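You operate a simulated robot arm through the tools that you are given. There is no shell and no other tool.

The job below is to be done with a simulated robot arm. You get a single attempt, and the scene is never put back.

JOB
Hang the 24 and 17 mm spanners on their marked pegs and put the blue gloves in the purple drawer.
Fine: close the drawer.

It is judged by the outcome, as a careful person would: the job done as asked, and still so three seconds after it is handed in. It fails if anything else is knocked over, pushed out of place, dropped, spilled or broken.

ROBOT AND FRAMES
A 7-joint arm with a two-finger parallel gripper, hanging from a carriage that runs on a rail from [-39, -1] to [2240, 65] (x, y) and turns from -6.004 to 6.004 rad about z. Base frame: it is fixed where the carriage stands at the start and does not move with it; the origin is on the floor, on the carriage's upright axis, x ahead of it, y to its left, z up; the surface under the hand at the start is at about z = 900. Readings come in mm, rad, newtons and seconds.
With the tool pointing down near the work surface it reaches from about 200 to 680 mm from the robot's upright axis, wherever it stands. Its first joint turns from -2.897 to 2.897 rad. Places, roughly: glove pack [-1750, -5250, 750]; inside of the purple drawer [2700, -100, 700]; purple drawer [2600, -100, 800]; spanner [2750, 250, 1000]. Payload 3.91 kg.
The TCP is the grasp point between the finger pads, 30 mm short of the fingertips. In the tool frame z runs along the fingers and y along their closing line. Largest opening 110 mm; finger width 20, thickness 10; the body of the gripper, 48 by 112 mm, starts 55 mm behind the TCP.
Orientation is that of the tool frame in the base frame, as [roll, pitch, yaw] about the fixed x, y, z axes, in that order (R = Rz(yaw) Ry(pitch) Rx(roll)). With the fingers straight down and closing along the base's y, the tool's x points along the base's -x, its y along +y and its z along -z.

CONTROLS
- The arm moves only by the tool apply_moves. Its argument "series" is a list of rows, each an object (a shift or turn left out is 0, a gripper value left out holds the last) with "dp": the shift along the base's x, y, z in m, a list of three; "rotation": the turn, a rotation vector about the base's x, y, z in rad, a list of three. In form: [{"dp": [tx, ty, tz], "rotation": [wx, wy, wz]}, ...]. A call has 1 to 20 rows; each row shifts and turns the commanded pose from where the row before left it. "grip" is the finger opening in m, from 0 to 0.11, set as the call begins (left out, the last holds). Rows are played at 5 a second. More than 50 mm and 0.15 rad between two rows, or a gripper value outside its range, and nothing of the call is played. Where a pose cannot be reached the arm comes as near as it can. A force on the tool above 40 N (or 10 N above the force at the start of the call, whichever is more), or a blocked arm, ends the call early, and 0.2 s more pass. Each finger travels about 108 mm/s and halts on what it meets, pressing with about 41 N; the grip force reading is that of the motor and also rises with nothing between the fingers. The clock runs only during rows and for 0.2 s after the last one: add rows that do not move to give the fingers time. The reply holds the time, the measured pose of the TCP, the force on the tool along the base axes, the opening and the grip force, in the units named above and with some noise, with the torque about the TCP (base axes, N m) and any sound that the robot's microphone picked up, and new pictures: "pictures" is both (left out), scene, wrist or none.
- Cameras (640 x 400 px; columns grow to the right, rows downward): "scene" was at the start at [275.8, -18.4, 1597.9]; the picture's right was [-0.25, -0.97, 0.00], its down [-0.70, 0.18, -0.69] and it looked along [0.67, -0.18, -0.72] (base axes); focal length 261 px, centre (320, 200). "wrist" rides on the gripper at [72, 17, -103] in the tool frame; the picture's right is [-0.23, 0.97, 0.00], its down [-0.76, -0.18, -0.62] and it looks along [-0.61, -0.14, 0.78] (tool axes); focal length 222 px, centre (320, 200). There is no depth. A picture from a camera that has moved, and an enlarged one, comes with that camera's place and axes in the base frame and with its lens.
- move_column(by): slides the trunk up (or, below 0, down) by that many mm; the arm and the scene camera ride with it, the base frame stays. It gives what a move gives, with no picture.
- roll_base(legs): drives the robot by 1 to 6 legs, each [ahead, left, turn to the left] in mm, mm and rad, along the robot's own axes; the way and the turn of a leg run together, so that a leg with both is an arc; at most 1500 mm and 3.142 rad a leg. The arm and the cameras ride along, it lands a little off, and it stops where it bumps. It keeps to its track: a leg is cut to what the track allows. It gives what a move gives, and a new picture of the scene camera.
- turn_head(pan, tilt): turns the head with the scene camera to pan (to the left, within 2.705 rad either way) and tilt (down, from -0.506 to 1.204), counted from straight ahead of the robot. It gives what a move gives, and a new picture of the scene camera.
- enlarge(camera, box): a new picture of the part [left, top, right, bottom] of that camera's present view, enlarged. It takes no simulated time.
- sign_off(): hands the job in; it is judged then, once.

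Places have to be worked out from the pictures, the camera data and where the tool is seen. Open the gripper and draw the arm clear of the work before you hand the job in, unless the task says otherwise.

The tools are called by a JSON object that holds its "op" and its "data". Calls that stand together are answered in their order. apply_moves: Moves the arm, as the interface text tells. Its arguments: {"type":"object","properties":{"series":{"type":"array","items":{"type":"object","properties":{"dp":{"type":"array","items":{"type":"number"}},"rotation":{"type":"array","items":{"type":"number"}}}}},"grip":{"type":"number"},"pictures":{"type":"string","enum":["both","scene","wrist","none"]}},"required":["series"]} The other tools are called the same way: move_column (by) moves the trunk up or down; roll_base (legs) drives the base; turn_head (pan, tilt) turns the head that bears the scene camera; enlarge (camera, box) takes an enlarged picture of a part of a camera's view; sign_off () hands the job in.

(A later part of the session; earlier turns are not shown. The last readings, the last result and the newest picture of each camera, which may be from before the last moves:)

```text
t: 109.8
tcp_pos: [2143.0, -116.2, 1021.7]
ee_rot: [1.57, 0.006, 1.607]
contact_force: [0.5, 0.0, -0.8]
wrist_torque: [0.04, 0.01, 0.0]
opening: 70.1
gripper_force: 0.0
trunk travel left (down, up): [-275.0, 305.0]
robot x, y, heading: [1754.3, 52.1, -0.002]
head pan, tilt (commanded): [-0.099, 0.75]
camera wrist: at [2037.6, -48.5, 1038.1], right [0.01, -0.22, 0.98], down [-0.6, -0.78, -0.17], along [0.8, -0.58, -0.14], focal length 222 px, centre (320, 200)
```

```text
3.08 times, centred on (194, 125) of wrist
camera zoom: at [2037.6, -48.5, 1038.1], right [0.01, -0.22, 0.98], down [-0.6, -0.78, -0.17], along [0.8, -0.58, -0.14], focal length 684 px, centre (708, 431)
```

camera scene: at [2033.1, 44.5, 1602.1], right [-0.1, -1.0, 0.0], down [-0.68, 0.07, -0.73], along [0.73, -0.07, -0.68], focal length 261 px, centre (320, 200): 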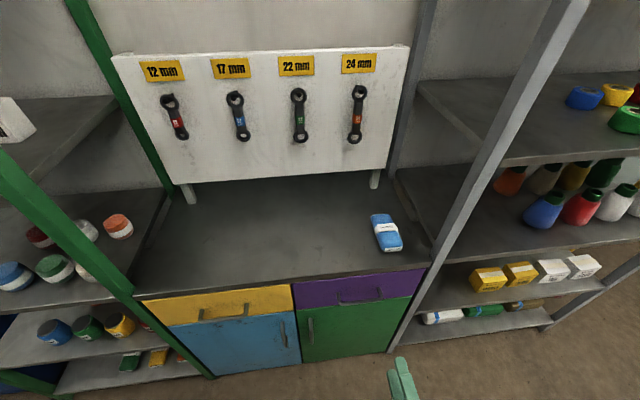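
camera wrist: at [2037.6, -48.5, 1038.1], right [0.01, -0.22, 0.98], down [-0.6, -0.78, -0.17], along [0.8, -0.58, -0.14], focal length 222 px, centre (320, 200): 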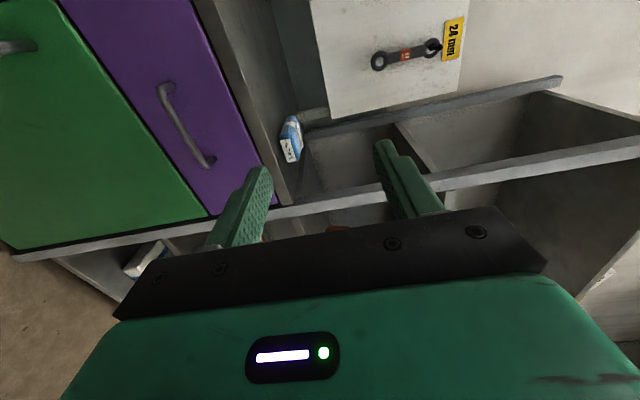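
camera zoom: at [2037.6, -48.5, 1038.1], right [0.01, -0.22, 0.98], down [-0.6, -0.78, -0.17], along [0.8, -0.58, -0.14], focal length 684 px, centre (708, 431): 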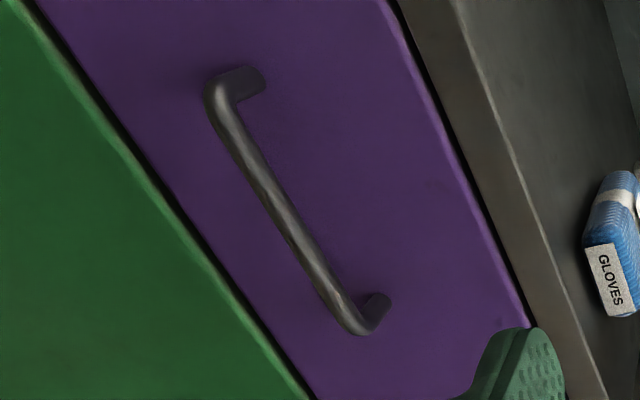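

Triangulation of both views puts the bar at about [2419, −126, 772] and the drawer face at x≈2452. I'll lower the trunk so the tool is at handle height, open the gripper fully, and then look again.

{"op": "move_column", "data": {"by": -247}}

{"op": "apply_moves", "data": {"series": [{"dp": [0, 0, 0]}, {"dp": [0, 0, 0]}], "grip": 0.11, "pictures": "wrist"}}

{"op": "turn_head", "data": {"pan": -0.1, "tilt": 0.6}}

```text
t: 112.4
tcp_pos: [2143.4, -116.7, 773.9]
ee_rot: [1.571, 0.005, 1.604]
contact_force: [-0.1, 0.4, -0.5]
wrist_torque: [0.01, 0.01, 0.02]
opening: 70.1
gripper_force: 0.0
trunk travel left (down, up): [-28.0, 552.0]
robot x, y, heading: [1756.1, 50.3, -0.003]
head pan, tilt (commanded): [-0.099, 0.75]
```

```text
t: 113.0
tcp_pos: [2142.8, -116.1, 774.3]
ee_rot: [1.571, 0.006, 1.605]
contact_force: [-0.3, -0.4, 0.1]
wrist_torque: [0.02, 0.0, 0.0]
opening: 110.2
gripper_force: 0.0
trunk travel left (down, up): [-28.0, 552.0]
robot x, y, heading: [1751.4, 49.0, -0.003]
head pan, tilt (commanded): [-0.099, 0.75]
camera wrist: at [2037.6, -48.5, 791.1], right [0.01, -0.22, 0.98], down [-0.6, -0.78, -0.17], along [0.8, -0.58, -0.14], focal length 222 px, centre (320, 200)
```

wrist: 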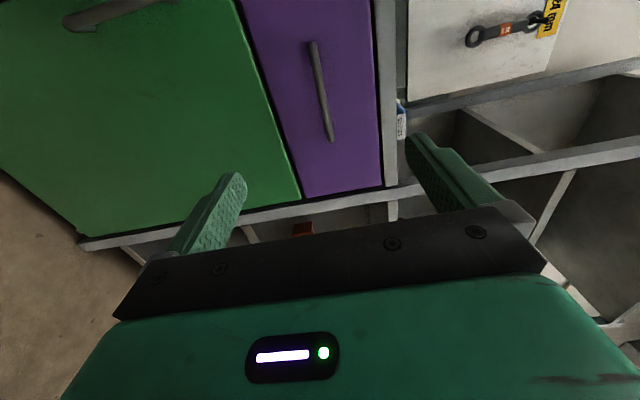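

```text
t: 113.7
tcp_pos: [2142.9, -115.4, 775.0]
ee_rot: [1.57, 0.006, 1.605]
contact_force: [-0.2, -0.3, 0.7]
wrist_torque: [0.0, 0.01, 0.01]
opening: 109.9
gripper_force: 0.0
trunk travel left (down, up): [-28.0, 552.0]
robot x, y, heading: [1751.8, 53.8, -0.001]
head pan, tilt (commanded): [-0.099, 0.6]
camera scene: at [2038.6, 44.0, 1368.0], right [-0.1, -1.0, 0.0], down [-0.56, 0.06, -0.82], along [0.82, -0.08, -0.57], focal length 261 px, centre (320, 200)
```

scene: 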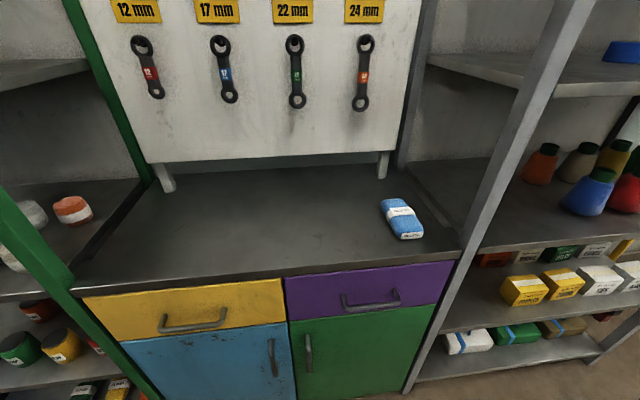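

Both views agree: bar centre at about [2421, −122, 773]. The tool is at the right height; I'll roll forward 200 mm and then approach with the arm.

{"op": "roll_base", "data": {"legs": [[200, 0, 0]]}}

{"op": "apply_moves", "data": {"series": [{"dp": [0.01, -0.004, 0]}, {"dp": [0.01, -0.004, 0]}], "pictures": "both"}}

```text
t: 115.3
tcp_pos: [2346.0, -109.7, 775.1]
ee_rot: [1.568, 0.005, 1.608]
contact_force: [0.0, 0.9, -0.4]
wrist_torque: [-0.02, 0.02, 0.0]
opening: 110.0
gripper_force: 0.0
trunk travel left (down, up): [-28.0, 552.0]
robot x, y, heading: [1954.1, 55.1, 0.002]
head pan, tilt (commanded): [-0.099, 0.6]
camera scene: at [2240.1, 50.6, 1368.2], right [-0.1, -1.0, 0.0], down [-0.56, 0.05, -0.83], along [0.82, -0.08, -0.56], focal length 261 px, centre (320, 200)
```

scene: 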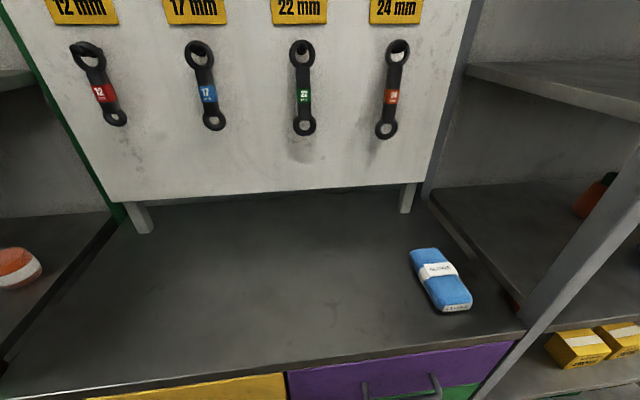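

```text
t: 115.9
tcp_pos: [2365.5, -118.1, 774.2]
ee_rot: [1.573, 0.005, 1.61]
contact_force: [-0.8, 0.2, 0.7]
wrist_torque: [0.0, -0.02, -0.01]
opening: 109.8
gripper_force: 0.0
trunk travel left (down, up): [-28.0, 552.0]
robot x, y, heading: [1952.9, 56.1, 0.001]
head pan, tilt (commanded): [-0.099, 0.6]
camera scene: at [2239.7, 50.6, 1368.0], right [-0.1, -1.0, 0.0], down [-0.56, 0.05, -0.83], along [0.82, -0.08, -0.56], focal length 261 px, centre (320, 200)
camera wrist: at [2259.5, -50.0, 791.2], right [0.01, -0.22, 0.98], down [-0.59, -0.79, -0.17], along [0.8, -0.58, -0.14], focal length 222 px, centre (320, 200)
```

scene: 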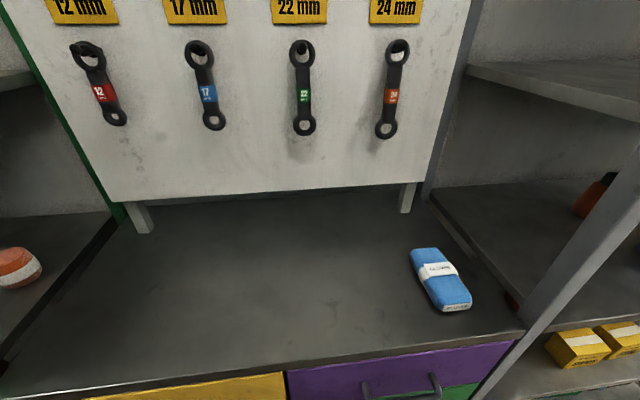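
wrist: 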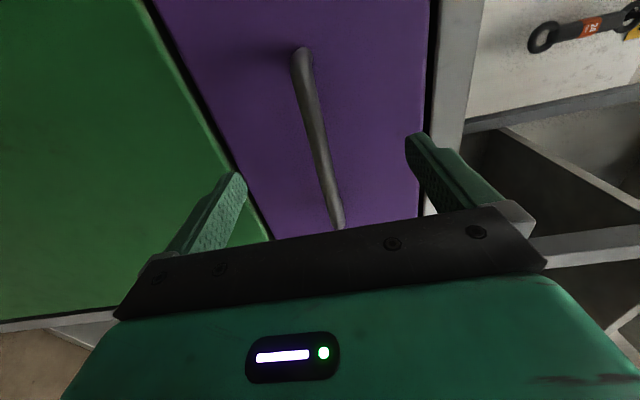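

The bar lies centred between the fingers. I'll advance 40 mm in small steps, watching the force.

{"op": "apply_moves", "data": {"series": [{"dp": [0.012, 0, 0]}, {"dp": [0.012, 0, 0]}, {"dp": [0.01, 0, 0]}, {"dp": [0.006, 0, 0]}], "pictures": "both"}}

```text
t: 116.9
tcp_pos: [2404.4, -117.9, 774.2]
ee_rot: [1.571, 0.007, 1.606]
contact_force: [-1.4, -0.2, 0.5]
wrist_torque: [-0.03, -0.01, 0.01]
opening: 109.9
gripper_force: 0.1
trunk travel left (down, up): [-28.0, 552.0]
robot x, y, heading: [1951.2, 56.2, 0.001]
head pan, tilt (commanded): [-0.099, 0.6]
camera scene: at [2239.7, 50.6, 1368.0], right [-0.1, -1.0, 0.0], down [-0.56, 0.05, -0.83], along [0.82, -0.08, -0.56], focal length 261 px, centre (320, 200)
camera wrist: at [2299.3, -49.5, 791.1], right [0.01, -0.22, 0.98], down [-0.59, -0.79, -0.17], along [0.8, -0.58, -0.14], focal length 222 px, centre (320, 200)
```

scene: 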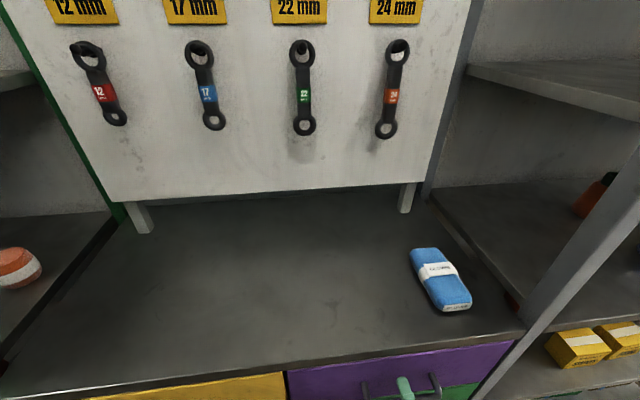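
wrist: 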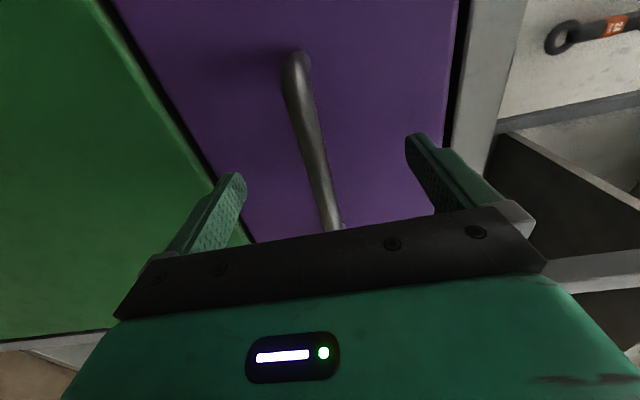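

The bar is about 15 mm beyond the TCP, inside the finger pads. Closing on it.

{"op": "apply_moves", "data": {"series": [{"dp": [0, 0, 0]}, {"dp": [0, 0, 0]}, {"dp": [0, 0, 0]}, {"dp": [0, 0, 0]}, {"dp": [0, 0, 0]}], "grip": 0.0, "pictures": "both"}}

```text
t: 118.1
tcp_pos: [2405.0, -116.4, 774.9]
ee_rot: [1.569, 0.005, 1.608]
contact_force: [-1.8, -0.2, 6.4]
wrist_torque: [0.35, -0.07, 0.01]
opening: 13.5
gripper_force: 45.2
trunk travel left (down, up): [-28.0, 552.0]
robot x, y, heading: [1955.1, 55.6, 0.007]
head pan, tilt (commanded): [-0.099, 0.6]
camera scene: at [2239.7, 50.6, 1368.1], right [-0.1, -1.0, 0.0], down [-0.56, 0.05, -0.83], along [0.82, -0.08, -0.56], focal length 261 px, centre (320, 200)
camera wrist: at [2299.1, -49.4, 791.3], right [0.01, -0.22, 0.98], down [-0.59, -0.79, -0.17], along [0.8, -0.58, -0.14], focal length 222 px, centre (320, 200)
```

scene: 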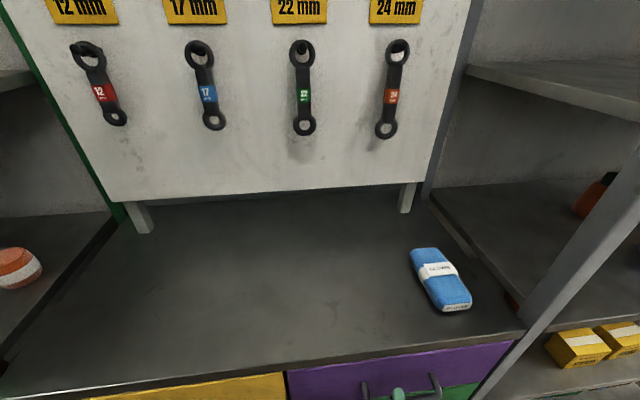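
wrist: 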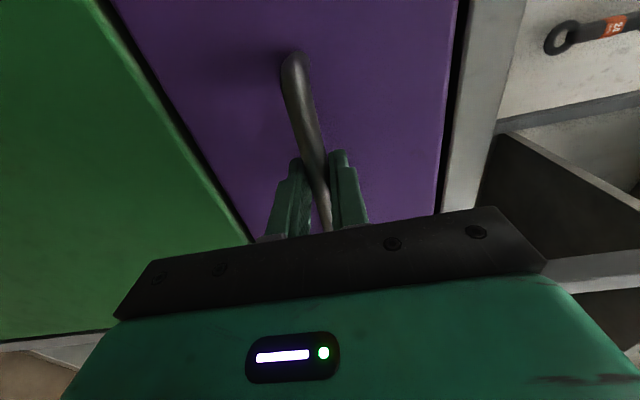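

The handle is gripped (13.5 mm). I'll pull gently with the arm first to see that the drawer moves.

{"op": "apply_moves", "data": {"series": [{"dp": [-0.005, -0.0002, 0]}, {"dp": [-0.01, -0.0004, 0]}, {"dp": [-0.01, -0.0004, 0]}, {"dp": [-0.01, -0.0004, 0]}, {"dp": [-0.01, -0.0004, 0]}], "pictures": "both"}}

```text
t: 119.3
tcp_pos: [2360.2, -119.0, 775.7]
ee_rot: [1.571, 0.006, 1.61]
contact_force: [-0.9, 6.4, 11.7]
wrist_torque: [0.31, -0.11, -0.41]
opening: 13.7
gripper_force: 45.2
trunk travel left (down, up): [-28.0, 552.0]
robot x, y, heading: [1952.8, 56.3, 0.004]
head pan, tilt (commanded): [-0.099, 0.6]
camera scene: at [2240.0, 51.3, 1368.2], right [-0.1, -1.0, 0.0], down [-0.56, 0.05, -0.83], along [0.82, -0.08, -0.56], focal length 261 px, centre (320, 200)
camera wrist: at [2254.3, -50.9, 791.3], right [0.01, -0.22, 0.97], down [-0.59, -0.79, -0.18], along [0.81, -0.58, -0.14], focal length 222 px, centre (320, 200)
```

scene: 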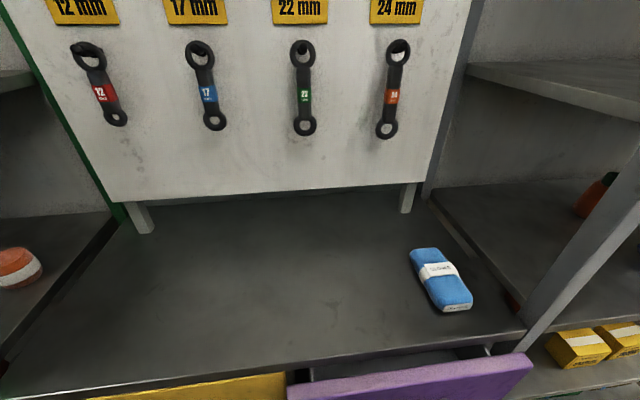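
wrist: 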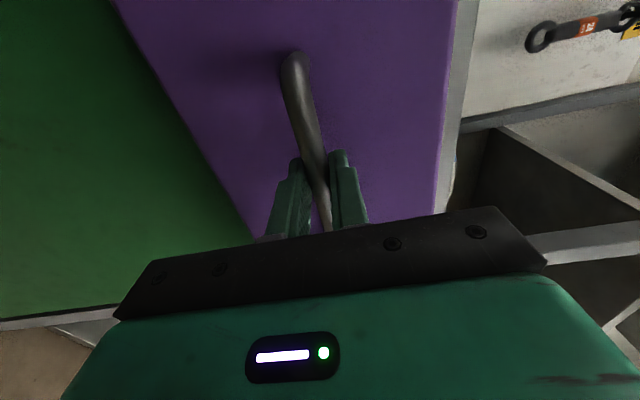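

The drawer is opening smoothly. I'll continue by rolling the carriage back 130 mm with the grip held.

{"op": "apply_moves", "data": {"series": [{"dp": [-0.002, 0.001, 0.001]}], "pictures": "none"}}

{"op": "roll_base", "data": {"legs": [[-130, 0, 0]]}}

```text
t: 119.7
tcp_pos: [2357.2, -118.3, 774.4]
ee_rot: [1.572, 0.005, 1.609]
contact_force: [-0.3, -0.2, 1.0]
wrist_torque: [0.35, 0.03, 1.37]
opening: 13.7
gripper_force: 44.7
trunk travel left (down, up): [-28.0, 552.0]
robot x, y, heading: [1956.2, 57.7, 0.003]
head pan, tilt (commanded): [-0.099, 0.6]
```

```text
t: 121.0
tcp_pos: [2229.6, -122.7, 774.8]
ee_rot: [1.574, 0.006, 1.609]
contact_force: [0.1, -3.1, -13.8]
wrist_torque: [0.39, 0.11, -0.74]
opening: 13.9
gripper_force: 45.2
trunk travel left (down, up): [-28.0, 552.0]
robot x, y, heading: [1826.0, 53.7, 0.004]
head pan, tilt (commanded): [-0.099, 0.6]
camera scene: at [2112.2, 47.1, 1367.6], right [-0.1, -1.0, 0.0], down [-0.56, 0.05, -0.82], along [0.82, -0.08, -0.57], focal length 261 px, centre (320, 200)
```

scene: 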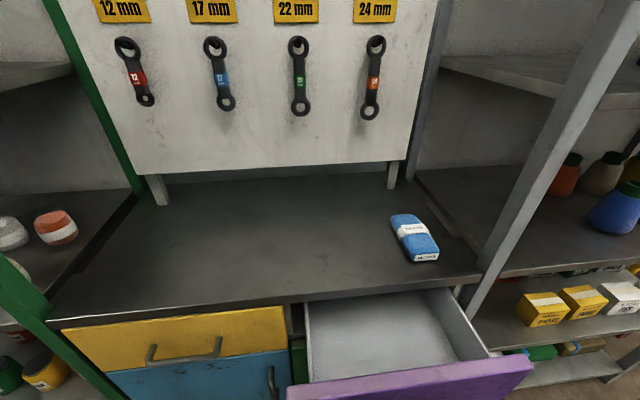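

The drawer is now open about 175 mm and its floor is visible. I'll pull another 80 mm.

{"op": "roll_base", "data": {"legs": [[-80, 0, 0]]}}

```text
t: 122.0
tcp_pos: [2151.3, -125.3, 775.2]
ee_rot: [1.573, 0.003, 1.608]
contact_force: [0.1, -2.4, -8.3]
wrist_torque: [0.35, 0.0, -0.43]
opening: 13.5
gripper_force: 45.2
trunk travel left (down, up): [-28.0, 552.0]
robot x, y, heading: [1747.4, 50.3, 0.004]
head pan, tilt (commanded): [-0.099, 0.6]
camera scene: at [2033.3, 44.9, 1367.7], right [-0.09, -1.0, 0.0], down [-0.56, 0.05, -0.82], along [0.82, -0.08, -0.57], focal length 261 px, centre (320, 200)
```

scene: 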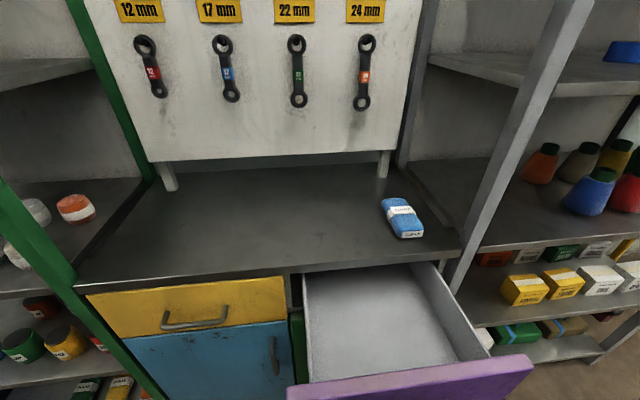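

The drawer is open about 254 mm, enough room for the pack. I'll release the handle, back away, and raise the trunk.

{"op": "apply_moves", "data": {"series": [{"dp": [0, 0, 0]}, {"dp": [0, 0, 0]}, {"dp": [0, 0, 0]}, {"dp": [0, 0, 0]}], "grip": 0.11, "pictures": "wrist"}}

{"op": "apply_moves", "data": {"series": [{"dp": [-0.015, 0, 0]}, {"dp": [-0.025, 0, 0]}, {"dp": [-0.03, 0, 0]}], "pictures": "both"}}

```text
t: 123.0
tcp_pos: [2152.2, -123.1, 775.6]
ee_rot: [1.571, 0.004, 1.608]
contact_force: [0.3, -0.1, 0.4]
wrist_torque: [-0.01, -0.03, -0.01]
opening: 110.1
gripper_force: 0.1
trunk travel left (down, up): [-28.0, 552.0]
robot x, y, heading: [1747.4, 52.1, 0.001]
head pan, tilt (commanded): [-0.099, 0.6]
camera wrist: at [2046.0, -56.4, 792.0], right [0.01, -0.22, 0.97], down [-0.59, -0.79, -0.17], along [0.8, -0.58, -0.14], focal length 222 px, centre (320, 200)
```

wrist: 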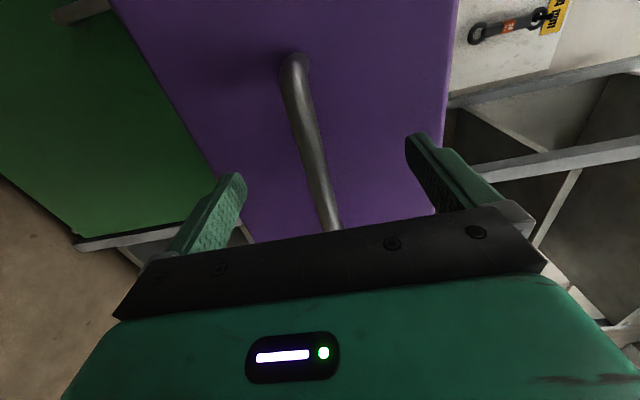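

```text
t: 123.8
tcp_pos: [2080.7, -126.5, 776.6]
ee_rot: [1.572, 0.004, 1.608]
contact_force: [-0.3, 0.4, -0.1]
wrist_torque: [0.01, 0.01, -0.02]
opening: 109.9
gripper_force: 0.2
trunk travel left (down, up): [-28.0, 552.0]
robot x, y, heading: [1747.7, 53.9, 0.007]
head pan, tilt (commanded): [-0.099, 0.6]
camera scene: at [2033.7, 45.1, 1367.9], right [-0.09, -1.0, 0.0], down [-0.56, 0.05, -0.82], along [0.82, -0.08, -0.57], focal length 261 px, centre (320, 200)
camera wrist: at [1975.0, -57.7, 793.8], right [0.01, -0.22, 0.97], down [-0.59, -0.79, -0.17], along [0.8, -0.58, -0.14], focal length 222 px, centre (320, 200)
```

scene: 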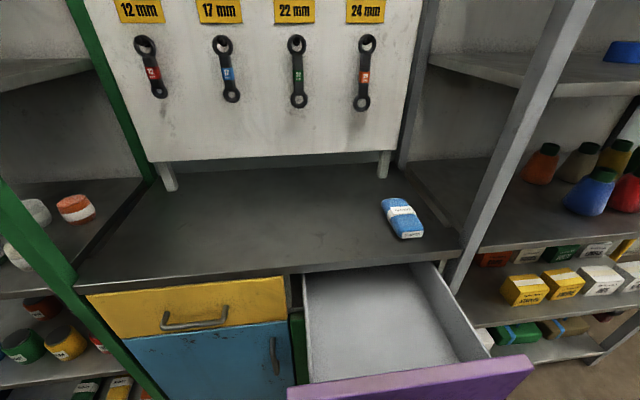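
wrist: 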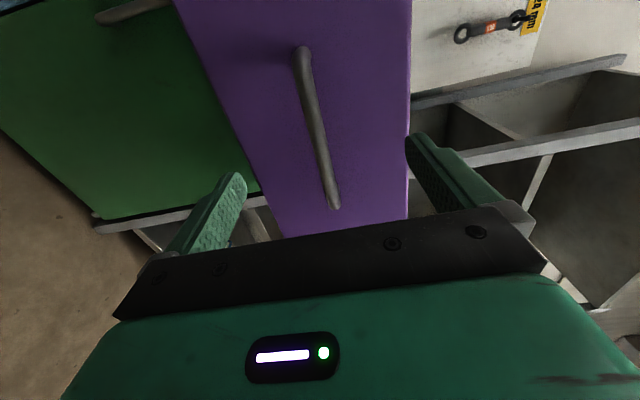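

The drawer stays open. I'll raise the trunk and turn the tool back to pointing down with fingers closing along y.

{"op": "move_column", "data": {"by": 450}}

{"op": "apply_moves", "data": {"series": [{"rotation": [-0.0053, 0.1499, 0]}, {"rotation": [-0.0053, 0.1499, 0]}, {"rotation": [-0.0053, 0.1499, 0]}, {"rotation": [-0.0053, 0.1499, 0]}, {"rotation": [-0.0053, 0.1499, 0]}, {"rotation": [-0.0053, 0.1499, 0]}, {"rotation": [-0.0053, 0.1499, 0]}, {"rotation": [-0.0053, 0.1499, 0]}, {"rotation": [-0.0053, 0.1499, 0]}, {"rotation": [-0.0053, 0.1499, 0]}, {"rotation": [-0.0025, 0.0708, 0]}], "pictures": "none"}}

{"op": "apply_moves", "data": {"series": [{"dp": [0.02, 0, 0], "rotation": [0, 0, 0.15]}, {"dp": [0.02, 0, 0], "rotation": [0, 0, 0.15]}, {"dp": [0.02, 0, 0], "rotation": [0, 0, 0.15]}, {"dp": [0.02, 0, 0], "rotation": [0, 0, 0.15]}, {"dp": [0.02, 0, 0], "rotation": [0, 0, 0.15]}, {"rotation": [0, 0, 0.15]}, {"rotation": [0, 0, 0.15]}, {"rotation": [0, 0, 0.15]}, {"rotation": [0, 0, 0.15]}, {"rotation": [0, 0, 0.15]}, {"rotation": [0, 0, 0.036]}], "pictures": "both"}}

```text
refused: 450 is not a number from -400 to 400
```

```text
t: 126.2
tcp_pos: [2083.1, -123.9, 775.7]
ee_rot: [-3.14, -0.002, 1.611]
contact_force: [0.4, 0.1, 0.2]
wrist_torque: [-0.05, 0.01, -0.02]
opening: 110.1
gripper_force: 0.1
trunk travel left (down, up): [-28.0, 552.0]
robot x, y, heading: [1746.9, 51.3, 0.009]
head pan, tilt (commanded): [-0.099, 0.6]
```

```text
t: 128.6
tcp_pos: [2181.5, -124.3, 776.1]
ee_rot: [-3.141, -0.002, -3.137]
contact_force: [0.0, 0.3, 0.8]
wrist_torque: [-0.01, -0.02, -0.07]
opening: 109.8
gripper_force: 0.1
trunk travel left (down, up): [-28.0, 552.0]
robot x, y, heading: [1747.5, 47.2, 0.001]
head pan, tilt (commanded): [-0.099, 0.6]
camera scene: at [2033.9, 45.1, 1368.0], right [-0.09, -1.0, 0.0], down [-0.56, 0.05, -0.83], along [0.82, -0.08, -0.56], focal length 261 px, centre (320, 200)
camera wrist: at [2110.0, -109.0, 878.9], right [0.22, 0.98, 0.0], down [0.76, -0.17, 0.62], along [0.61, -0.14, -0.78], focal length 222 px, centre (320, 200)
```

scene: 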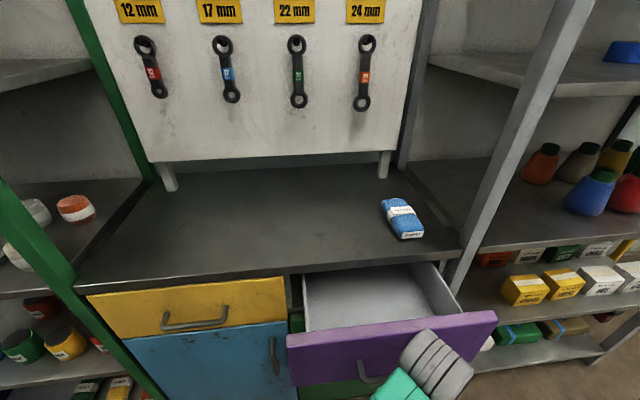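
wrist: 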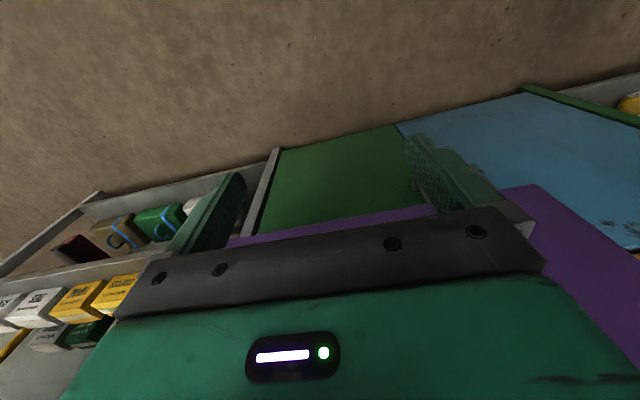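

The trunk raise was refused (max 400), so the turn happened low and nudged the drawer partly back in. Nothing else was touched. I'll back off, raise the trunk properly, and look.

{"op": "apply_moves", "data": {"series": [{"dp": [-0.03, 0, 0]}, {"dp": [-0.04, 0, 0]}, {"dp": [-0.03, 0, 0]}], "pictures": "scene"}}

```text
t: 129.4
tcp_pos: [2081.3, -123.3, 776.3]
ee_rot: [-3.14, -0.002, -3.136]
contact_force: [-0.5, 0.3, -0.2]
wrist_torque: [0.01, 0.0, 0.01]
opening: 109.9
gripper_force: 0.1
trunk travel left (down, up): [-28.0, 552.0]
robot x, y, heading: [1749.3, 51.6, 0.001]
head pan, tilt (commanded): [-0.099, 0.6]
camera scene: at [2033.7, 45.2, 1367.9], right [-0.09, -1.0, 0.0], down [-0.56, 0.05, -0.82], along [0.82, -0.08, -0.57], focal length 261 px, centre (320, 200)
```

scene: 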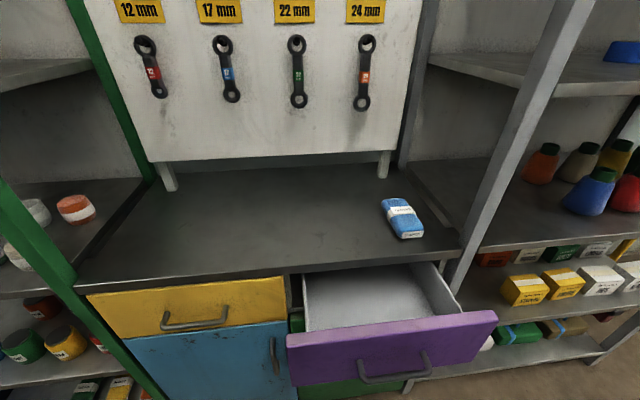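

The drawer is now only ~170 mm open (bar at x≈2252). I'll go back to the horizontal tool pose and pull it open again.

{"op": "apply_moves", "data": {"series": [{"rotation": [0, 0, -0.15]}, {"rotation": [0, 0, -0.15]}, {"rotation": [0, 0, -0.15]}, {"rotation": [0, 0, -0.15]}, {"rotation": [0, 0, -0.15]}, {"rotation": [0, 0, -0.15]}, {"rotation": [0, 0, -0.15]}, {"rotation": [0, 0, -0.15]}, {"rotation": [0, 0, -0.15]}, {"rotation": [0, 0, -0.15]}, {"rotation": [0, 0, -0.036]}], "pictures": "none"}}

{"op": "apply_moves", "data": {"series": [{"rotation": [0.0053, -0.1499, 0]}, {"rotation": [0.0053, -0.1499, 0]}, {"rotation": [0.0053, -0.1499, 0]}, {"rotation": [0.0053, -0.1499, 0]}, {"rotation": [0.0053, -0.1499, 0]}, {"rotation": [0.0053, -0.1499, 0]}, {"rotation": [0.0053, -0.1499, 0]}, {"rotation": [0.0053, -0.1499, 0]}, {"rotation": [0.0053, -0.1499, 0]}, {"rotation": [0.0053, -0.1499, 0]}, {"rotation": [0.0025, -0.0708, 0]}], "pictures": "both"}}

```text
t: 131.8
tcp_pos: [2081.8, -125.1, 776.3]
ee_rot: [3.141, -0.001, 1.607]
contact_force: [-1.0, 0.1, -0.2]
wrist_torque: [0.03, 0.02, 0.04]
opening: 109.8
gripper_force: 0.1
trunk travel left (down, up): [-28.0, 552.0]
robot x, y, heading: [1746.1, 50.5, 0.006]
head pan, tilt (commanded): [-0.099, 0.6]
```

```text
t: 134.2
tcp_pos: [2081.9, -124.0, 775.6]
ee_rot: [1.57, 0.005, 1.608]
contact_force: [-0.1, 0.1, -0.1]
wrist_torque: [-0.03, -0.01, 0.0]
opening: 110.0
gripper_force: 0.0
trunk travel left (down, up): [-28.0, 552.0]
robot x, y, heading: [1745.5, 51.4, 0.004]
head pan, tilt (commanded): [-0.099, 0.6]
camera scene: at [2033.9, 45.1, 1368.0], right [-0.09, -1.0, 0.0], down [-0.56, 0.05, -0.83], along [0.82, -0.08, -0.56], focal length 261 px, centre (320, 200)
camera wrist: at [1975.5, -56.6, 791.8], right [0.01, -0.22, 0.97], down [-0.59, -0.78, -0.17], along [0.8, -0.58, -0.14], focal length 222 px, centre (320, 200)
```

scene: 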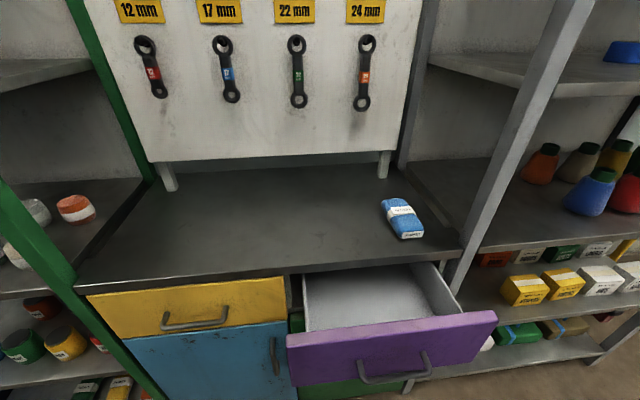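
wrist: 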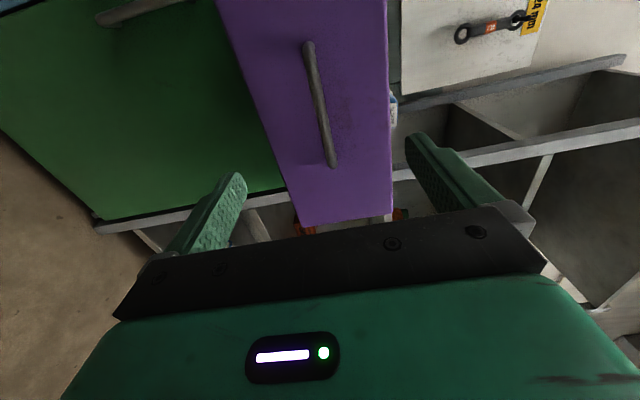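

Aligned with the bar again. Roll forward 110 mm, then approach with the arm to TCP x≈2237.

{"op": "roll_base", "data": {"legs": [[110, 0, 0]]}}

{"op": "apply_moves", "data": {"series": [{"dp": [0.015, 0, 0]}, {"dp": [0.015, 0, 0]}, {"dp": [0.012, 0, 0]}], "pictures": "both"}}

```text
t: 135.4
tcp_pos: [2191.9, -121.1, 775.5]
ee_rot: [1.571, 0.005, 1.608]
contact_force: [-0.5, -0.5, 0.6]
wrist_torque: [0.01, -0.03, -0.02]
opening: 110.2
gripper_force: 0.1
trunk travel left (down, up): [-28.0, 552.0]
robot x, y, heading: [1852.7, 50.2, 0.007]
head pan, tilt (commanded): [-0.099, 0.6]
camera scene: at [2143.9, 48.2, 1368.2], right [-0.09, -1.0, 0.0], down [-0.56, 0.05, -0.83], along [0.82, -0.08, -0.56], focal length 261 px, centre (320, 200)
```

scene: 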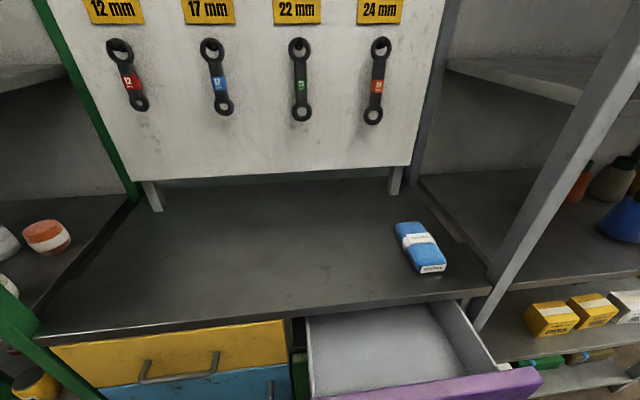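

```text
t: 136.2
tcp_pos: [2232.7, -122.2, 775.2]
ee_rot: [1.571, 0.006, 1.609]
contact_force: [0.1, 0.6, 0.5]
wrist_torque: [0.0, -0.02, 0.01]
opening: 110.2
gripper_force: 0.1
trunk travel left (down, up): [-28.0, 552.0]
robot x, y, heading: [1859.6, 53.2, -0.001]
head pan, tilt (commanded): [-0.099, 0.6]
camera scene: at [2143.4, 48.2, 1368.1], right [-0.09, -1.0, 0.0], down [-0.56, 0.05, -0.83], along [0.82, -0.08, -0.56], focal length 261 px, centre (320, 200)
camera wrist: at [2127.5, -53.5, 792.5], right [0.01, -0.22, 0.97], down [-0.6, -0.78, -0.17], along [0.8, -0.58, -0.14], focal length 222 px, centre (320, 200)
```

scene: 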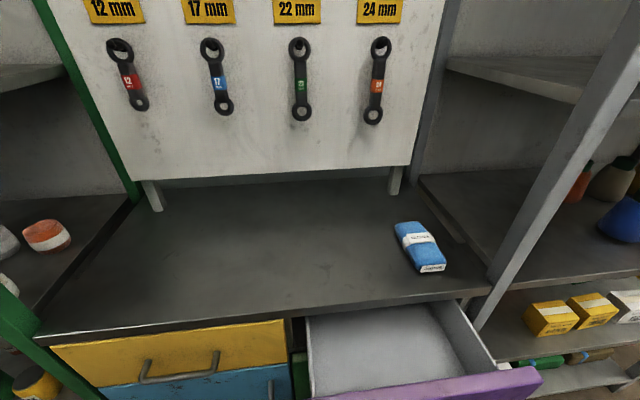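
wrist: 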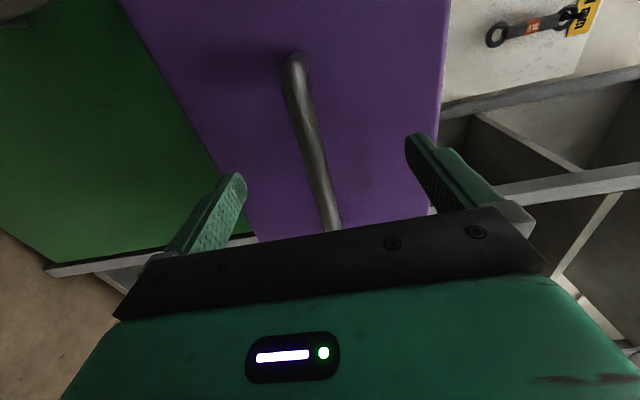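

Same relative view as the first grasp. Close and pull back by rolling.

{"op": "apply_moves", "data": {"series": [{"dp": [0.003, 0, 0]}, {"dp": [0, 0, 0]}, {"dp": [0, 0, 0]}, {"dp": [0, 0, 0]}, {"dp": [0, 0, 0]}, {"dp": [0, 0, 0]}], "grip": 0.0, "pictures": "wrist"}}

{"op": "roll_base", "data": {"legs": [[-120, 0, 0]]}}

```text
t: 137.6
tcp_pos: [2236.3, -119.8, 774.0]
ee_rot: [1.572, 0.006, 1.608]
contact_force: [0.7, -0.7, -8.1]
wrist_torque: [0.27, 0.12, 0.45]
opening: 13.9
gripper_force: 45.6
trunk travel left (down, up): [-28.0, 552.0]
robot x, y, heading: [1856.0, 51.5, 0.007]
head pan, tilt (commanded): [-0.099, 0.6]
camera wrist: at [2130.0, -53.3, 791.8], right [0.01, -0.22, 0.97], down [-0.59, -0.78, -0.17], along [0.8, -0.58, -0.14], focal length 222 px, centre (320, 200)
```

wrist: 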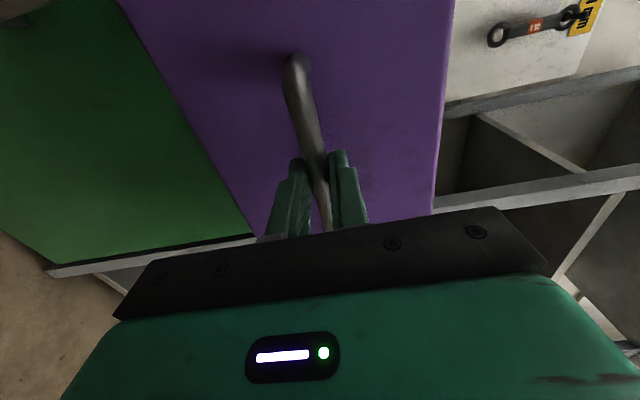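

```text
t: 138.8
tcp_pos: [2114.2, -124.1, 775.1]
ee_rot: [1.571, 0.003, 1.608]
contact_force: [1.2, 0.1, -9.3]
wrist_torque: [0.31, 0.06, 0.74]
opening: 13.8
gripper_force: 45.1
trunk travel left (down, up): [-28.0, 552.0]
robot x, y, heading: [1736.9, 52.6, 0.004]
head pan, tilt (commanded): [-0.099, 0.6]
camera scene: at [2021.4, 44.6, 1367.8], right [-0.1, -1.0, 0.0], down [-0.56, 0.05, -0.82], along [0.82, -0.08, -0.57], focal length 261 px, centre (320, 200)
```

scene: 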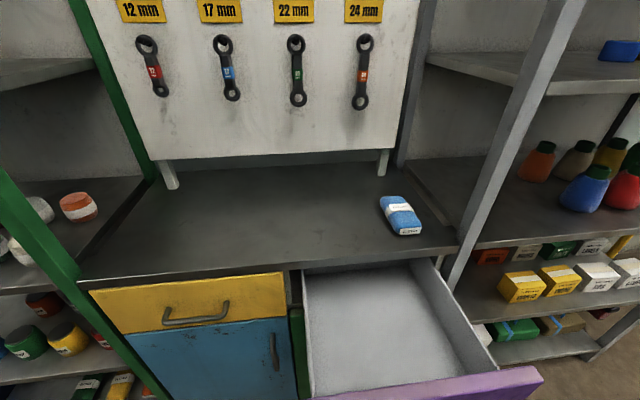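

The drawer is now open roughly 290 mm. Release, back off, then raise the trunk by 400.

{"op": "apply_moves", "data": {"series": [{"dp": [0, 0, 0]}, {"dp": [0, 0, 0]}, {"dp": [0, 0, 0]}, {"dp": [0, 0, 0]}], "grip": 0.11, "pictures": "none"}}

{"op": "apply_moves", "data": {"series": [{"dp": [-0.015, 0, 0]}, {"dp": [-0.025, 0, 0]}, {"dp": [-0.03, 0, 0]}, {"dp": [-0.02, 0, 0]}], "pictures": "none"}}

{"op": "move_column", "data": {"by": 400}}

```text
t: 139.8
tcp_pos: [2114.2, -124.7, 775.3]
ee_rot: [1.572, 0.005, 1.606]
contact_force: [-1.1, -0.1, -0.4]
wrist_torque: [-0.02, 0.03, 0.01]
opening: 110.1
gripper_force: 0.0
trunk travel left (down, up): [-28.0, 552.0]
robot x, y, heading: [1735.3, 53.8, 0.002]
head pan, tilt (commanded): [-0.099, 0.6]
```

```text
t: 140.8
tcp_pos: [2024.1, -125.2, 774.6]
ee_rot: [1.572, 0.005, 1.608]
contact_force: [0.2, -0.1, 0.2]
wrist_torque: [0.03, -0.03, -0.03]
opening: 110.0
gripper_force: 0.1
trunk travel left (down, up): [-28.0, 552.0]
robot x, y, heading: [1733.6, 49.2, 0.004]
head pan, tilt (commanded): [-0.099, 0.6]
```

```text
t: 144.7
tcp_pos: [2025.1, -124.8, 1175.1]
ee_rot: [1.572, 0.005, 1.606]
contact_force: [0.2, 0.0, -0.5]
wrist_torque: [0.0, -0.01, 0.02]
opening: 109.9
gripper_force: 0.0
trunk travel left (down, up): [-428.0, 152.0]
robot x, y, heading: [1738.2, 52.2, 0.003]
head pan, tilt (commanded): [-0.099, 0.6]
```

Raised to z≈1175. Now turn the tool down and yaw to π.

{"op": "apply_moves", "data": {"series": [{"dp": [0.01, 0, 0], "rotation": [-0.0053, 0.1499, 0]}, {"dp": [0.01, 0, 0], "rotation": [-0.0053, 0.1499, 0]}, {"dp": [0.01, 0, 0], "rotation": [-0.0053, 0.1499, 0]}, {"dp": [0.01, 0, 0], "rotation": [-0.0053, 0.1499, 0]}, {"dp": [0.01, 0, 0], "rotation": [-0.0053, 0.1499, 0]}, {"dp": [0.01, 0, 0], "rotation": [-0.0053, 0.1499, 0]}, {"dp": [0.01, 0, 0], "rotation": [-0.0053, 0.1499, 0]}, {"dp": [0.01, 0, 0], "rotation": [-0.0053, 0.1499, 0]}, {"rotation": [-0.0053, 0.1499, 0]}, {"rotation": [-0.0053, 0.1499, 0]}, {"rotation": [-0.0025, 0.0708, 0]}], "pictures": "none"}}

{"op": "apply_moves", "data": {"series": [{"dp": [0.02, 0, 0], "rotation": [0, 0, 0.15]}, {"dp": [0.02, 0, 0], "rotation": [0, 0, 0.15]}, {"dp": [0.02, 0, 0], "rotation": [0, 0, 0.15]}, {"dp": [0.02, 0, 0], "rotation": [0, 0, 0.15]}, {"dp": [0.02, 0, 0], "rotation": [0, 0, 0.15]}, {"rotation": [0, 0, 0.15]}, {"rotation": [0, 0, 0.15]}, {"rotation": [0, 0, 0.15]}, {"rotation": [0, 0, 0.15]}, {"rotation": [0, 0, 0.15]}, {"rotation": [0, 0, 0.036]}], "pictures": "both"}}

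```text
t: 147.1
tcp_pos: [2104.9, -125.4, 1174.7]
ee_rot: [-3.138, 0.001, 1.61]
contact_force: [-0.8, 0.0, -0.7]
wrist_torque: [0.03, 0.0, -0.02]
opening: 110.1
gripper_force: 0.0
trunk travel left (down, up): [-428.0, 152.0]
robot x, y, heading: [1738.7, 49.7, 0.005]
head pan, tilt (commanded): [-0.099, 0.6]
```

```text
t: 149.5
tcp_pos: [2205.6, -124.6, 1174.8]
ee_rot: [3.141, -0.001, -3.138]
contact_force: [0.4, -0.1, -0.8]
wrist_torque: [0.0, 0.01, 0.03]
opening: 110.1
gripper_force: 0.0
trunk travel left (down, up): [-428.0, 152.0]
robot x, y, heading: [1736.9, 47.6, 0.002]
head pan, tilt (commanded): [-0.099, 0.6]
camera scene: at [2022.0, 44.3, 1768.0], right [-0.1, -1.0, 0.0], down [-0.56, 0.05, -0.83], along [0.82, -0.08, -0.56], focal length 261 px, centre (320, 200)
camera wrist: at [2132.8, -108.9, 1278.4], right [0.22, 0.98, 0.0], down [0.76, -0.17, 0.62], along [0.61, -0.14, -0.78], focal length 222 px, centre (320, 200)
```

scene: 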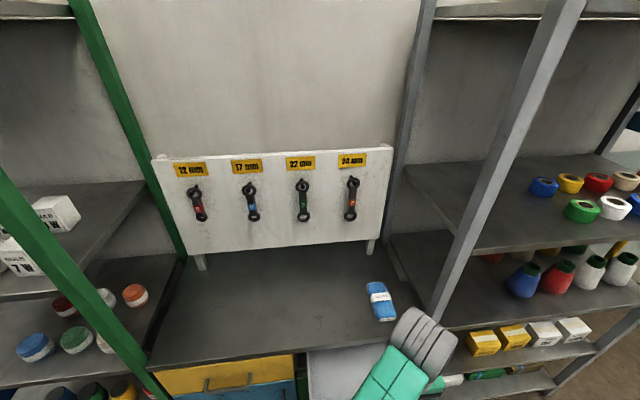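
wrist: 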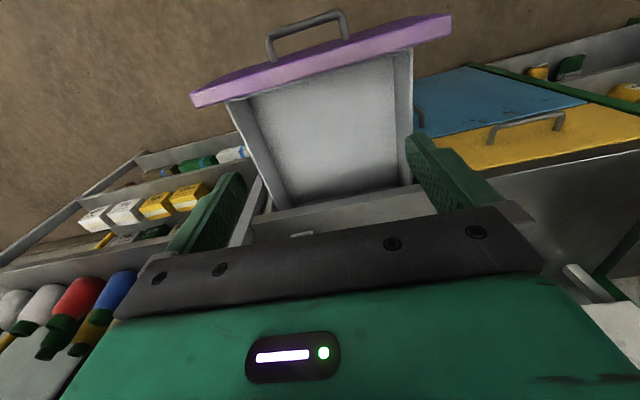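

The drawer's inside is clearly visible (roughly x 2190–2440, y −290…+25). Now roll forward so the glove pack (≈[2579, −233]) comes within reach.

{"op": "roll_base", "data": {"legs": [[360, 0, 0]]}}

{"op": "apply_moves", "data": {"series": [{"dp": [0.0, -0.04, 0]}, {"dp": [0.0, -0.04, -0.02]}, {"dp": [0, -0.03, -0.03]}], "pictures": "both"}}

```text
t: 151.8
tcp_pos: [2563.9, -114.6, 1175.1]
ee_rot: [-3.141, -0.002, -3.139]
contact_force: [-0.2, 0.1, 0.0]
wrist_torque: [0.01, 0.0, 0.03]
opening: 110.0
gripper_force: 0.0
trunk travel left (down, up): [-428.0, 152.0]
robot x, y, heading: [2094.0, 58.3, 0.004]
head pan, tilt (commanded): [-0.099, 0.6]
camera scene: at [2380.2, 54.6, 1768.0], right [-0.1, -1.0, 0.0], down [-0.56, 0.05, -0.83], along [0.82, -0.08, -0.56], focal length 261 px, centre (320, 200)
```

scene: 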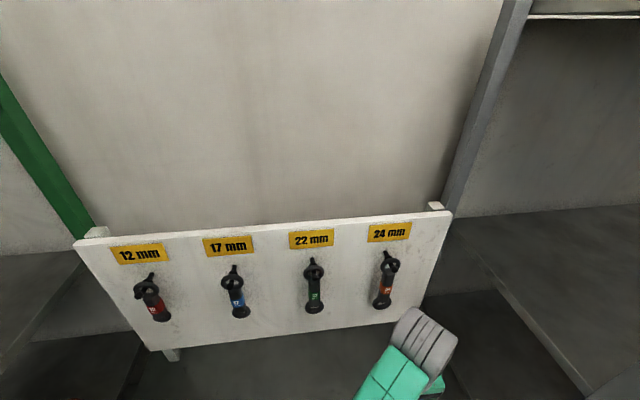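

```text
t: 152.6
tcp_pos: [2563.9, -224.3, 1125.8]
ee_rot: [-3.139, -0.001, -3.139]
contact_force: [0.8, 1.2, -0.5]
wrist_torque: [-0.05, 0.0, 0.03]
opening: 110.0
gripper_force: 0.2
trunk travel left (down, up): [-428.0, 152.0]
robot x, y, heading: [2092.0, 59.4, 0.001]
head pan, tilt (commanded): [-0.099, 0.6]
camera scene: at [2380.3, 54.8, 1768.1], right [-0.1, -1.0, 0.0], down [-0.56, 0.05, -0.83], along [0.82, -0.08, -0.56], focal length 261 px, centre (320, 200)
camera wrist: at [2491.7, -208.6, 1229.0], right [0.22, 0.97, 0.0], down [0.76, -0.17, 0.62], along [0.61, -0.14, -0.78], focal length 222 px, centre (320, 200)
```

scene: 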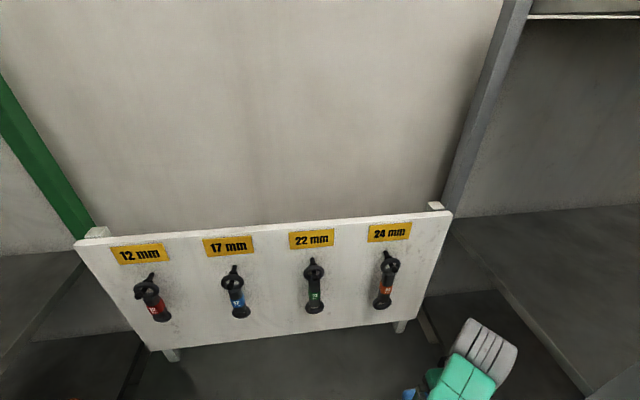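
wrist: 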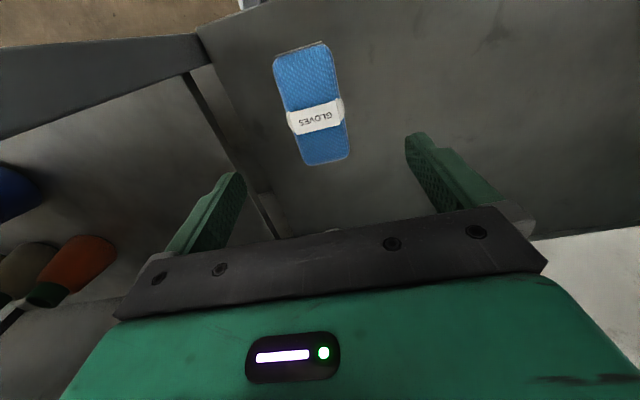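

The pack lies along x, from about x 2510 to 2656, at y≈−237, ~72 mm wide, so it fits in the 110 mm opening. I'll centre over it and descend to z≈1000 for a check.

{"op": "apply_moves", "data": {"series": [{"dp": [0.019, -0.013, -0.02]}, {"dp": [0, 0, -0.04]}, {"dp": [0, 0, -0.04]}, {"dp": [0, 0, -0.025]}], "pictures": "both"}}

```text
t: 153.6
tcp_pos: [2579.1, -237.3, 998.6]
ee_rot: [3.142, -0.001, -3.138]
contact_force: [0.3, -0.3, 0.3]
wrist_torque: [-0.01, 0.02, -0.01]
opening: 109.8
gripper_force: 0.0
trunk travel left (down, up): [-428.0, 152.0]
robot x, y, heading: [2093.5, 61.8, 0.002]
head pan, tilt (commanded): [-0.099, 0.6]
camera scene: at [2380.3, 54.6, 1768.0], right [-0.1, -1.0, 0.0], down [-0.56, 0.05, -0.83], along [0.82, -0.08, -0.56], focal length 261 px, centre (320, 200)
camera wrist: at [2507.6, -221.0, 1101.6], right [0.22, 0.97, 0.0], down [0.76, -0.18, 0.62], along [0.61, -0.14, -0.78], focal length 222 px, centre (320, 200)
```

scene: 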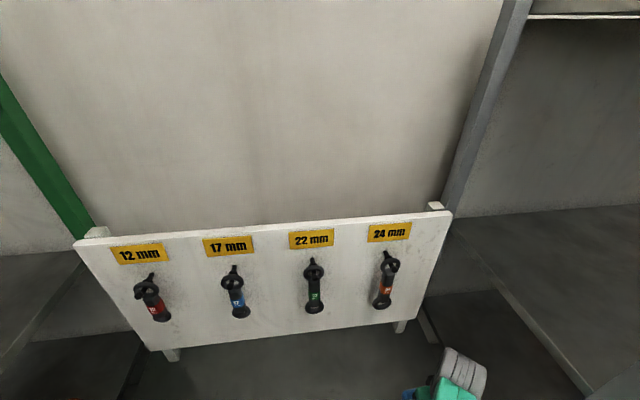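
wrist: 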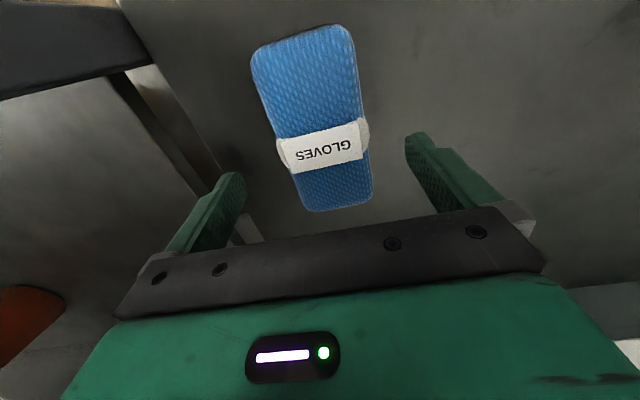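

The pack is centred between the fingers (offset ≈2 mm). Adjust slightly and descend to TCP z≈934.

{"op": "apply_moves", "data": {"series": [{"dp": [0.005, 0.002, -0.02]}, {"dp": [0, 0, -0.02]}, {"dp": [0, 0, -0.016]}, {"dp": [0, 0, -0.008]}], "pictures": "wrist"}}

```text
t: 154.6
tcp_pos: [2586.6, -235.7, 935.4]
ee_rot: [3.141, -0.002, -3.138]
contact_force: [0.4, 0.0, 0.5]
wrist_torque: [0.0, -0.03, 0.02]
opening: 110.1
gripper_force: 0.1
trunk travel left (down, up): [-428.0, 152.0]
robot x, y, heading: [2092.6, 61.7, 0.003]
head pan, tilt (commanded): [-0.099, 0.6]
camera wrist: at [2514.4, -219.0, 1038.4], right [0.22, 0.97, 0.0], down [0.76, -0.18, 0.62], along [0.61, -0.14, -0.78], focal length 222 px, centre (320, 200)
```

wrist: 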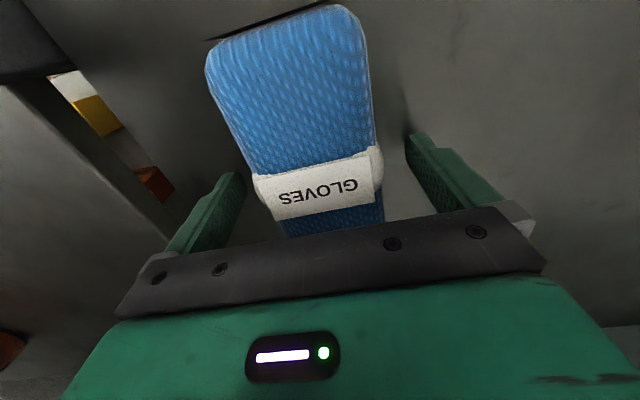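

Both fingers straddle the pack. Closing.

{"op": "apply_moves", "data": {"series": [{"dp": [0, 0, 0]}, {"dp": [0, 0, 0]}, {"dp": [0, 0, 0]}, {"dp": [0, 0, 0]}], "grip": 0.0, "pictures": "wrist"}}

```text
t: 155.6
tcp_pos: [2586.2, -234.3, 935.6]
ee_rot: [-3.141, -0.003, -3.139]
contact_force: [-0.1, -0.5, -0.1]
wrist_torque: [-0.03, -0.02, 0.01]
opening: 74.6
gripper_force: 41.0
trunk travel left (down, up): [-428.0, 152.0]
robot x, y, heading: [2092.3, 59.9, 0.006]
head pan, tilt (commanded): [-0.099, 0.6]
camera wrist: at [2514.5, -218.9, 1038.6], right [0.22, 0.97, 0.0], down [0.76, -0.17, 0.62], along [0.61, -0.14, -0.78], focal length 222 px, centre (320, 200)
```

wrist: 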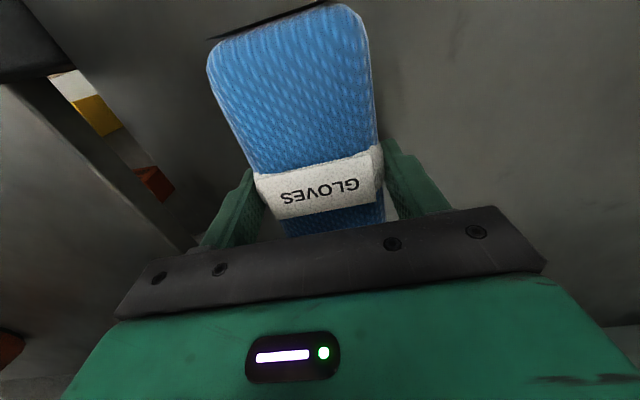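

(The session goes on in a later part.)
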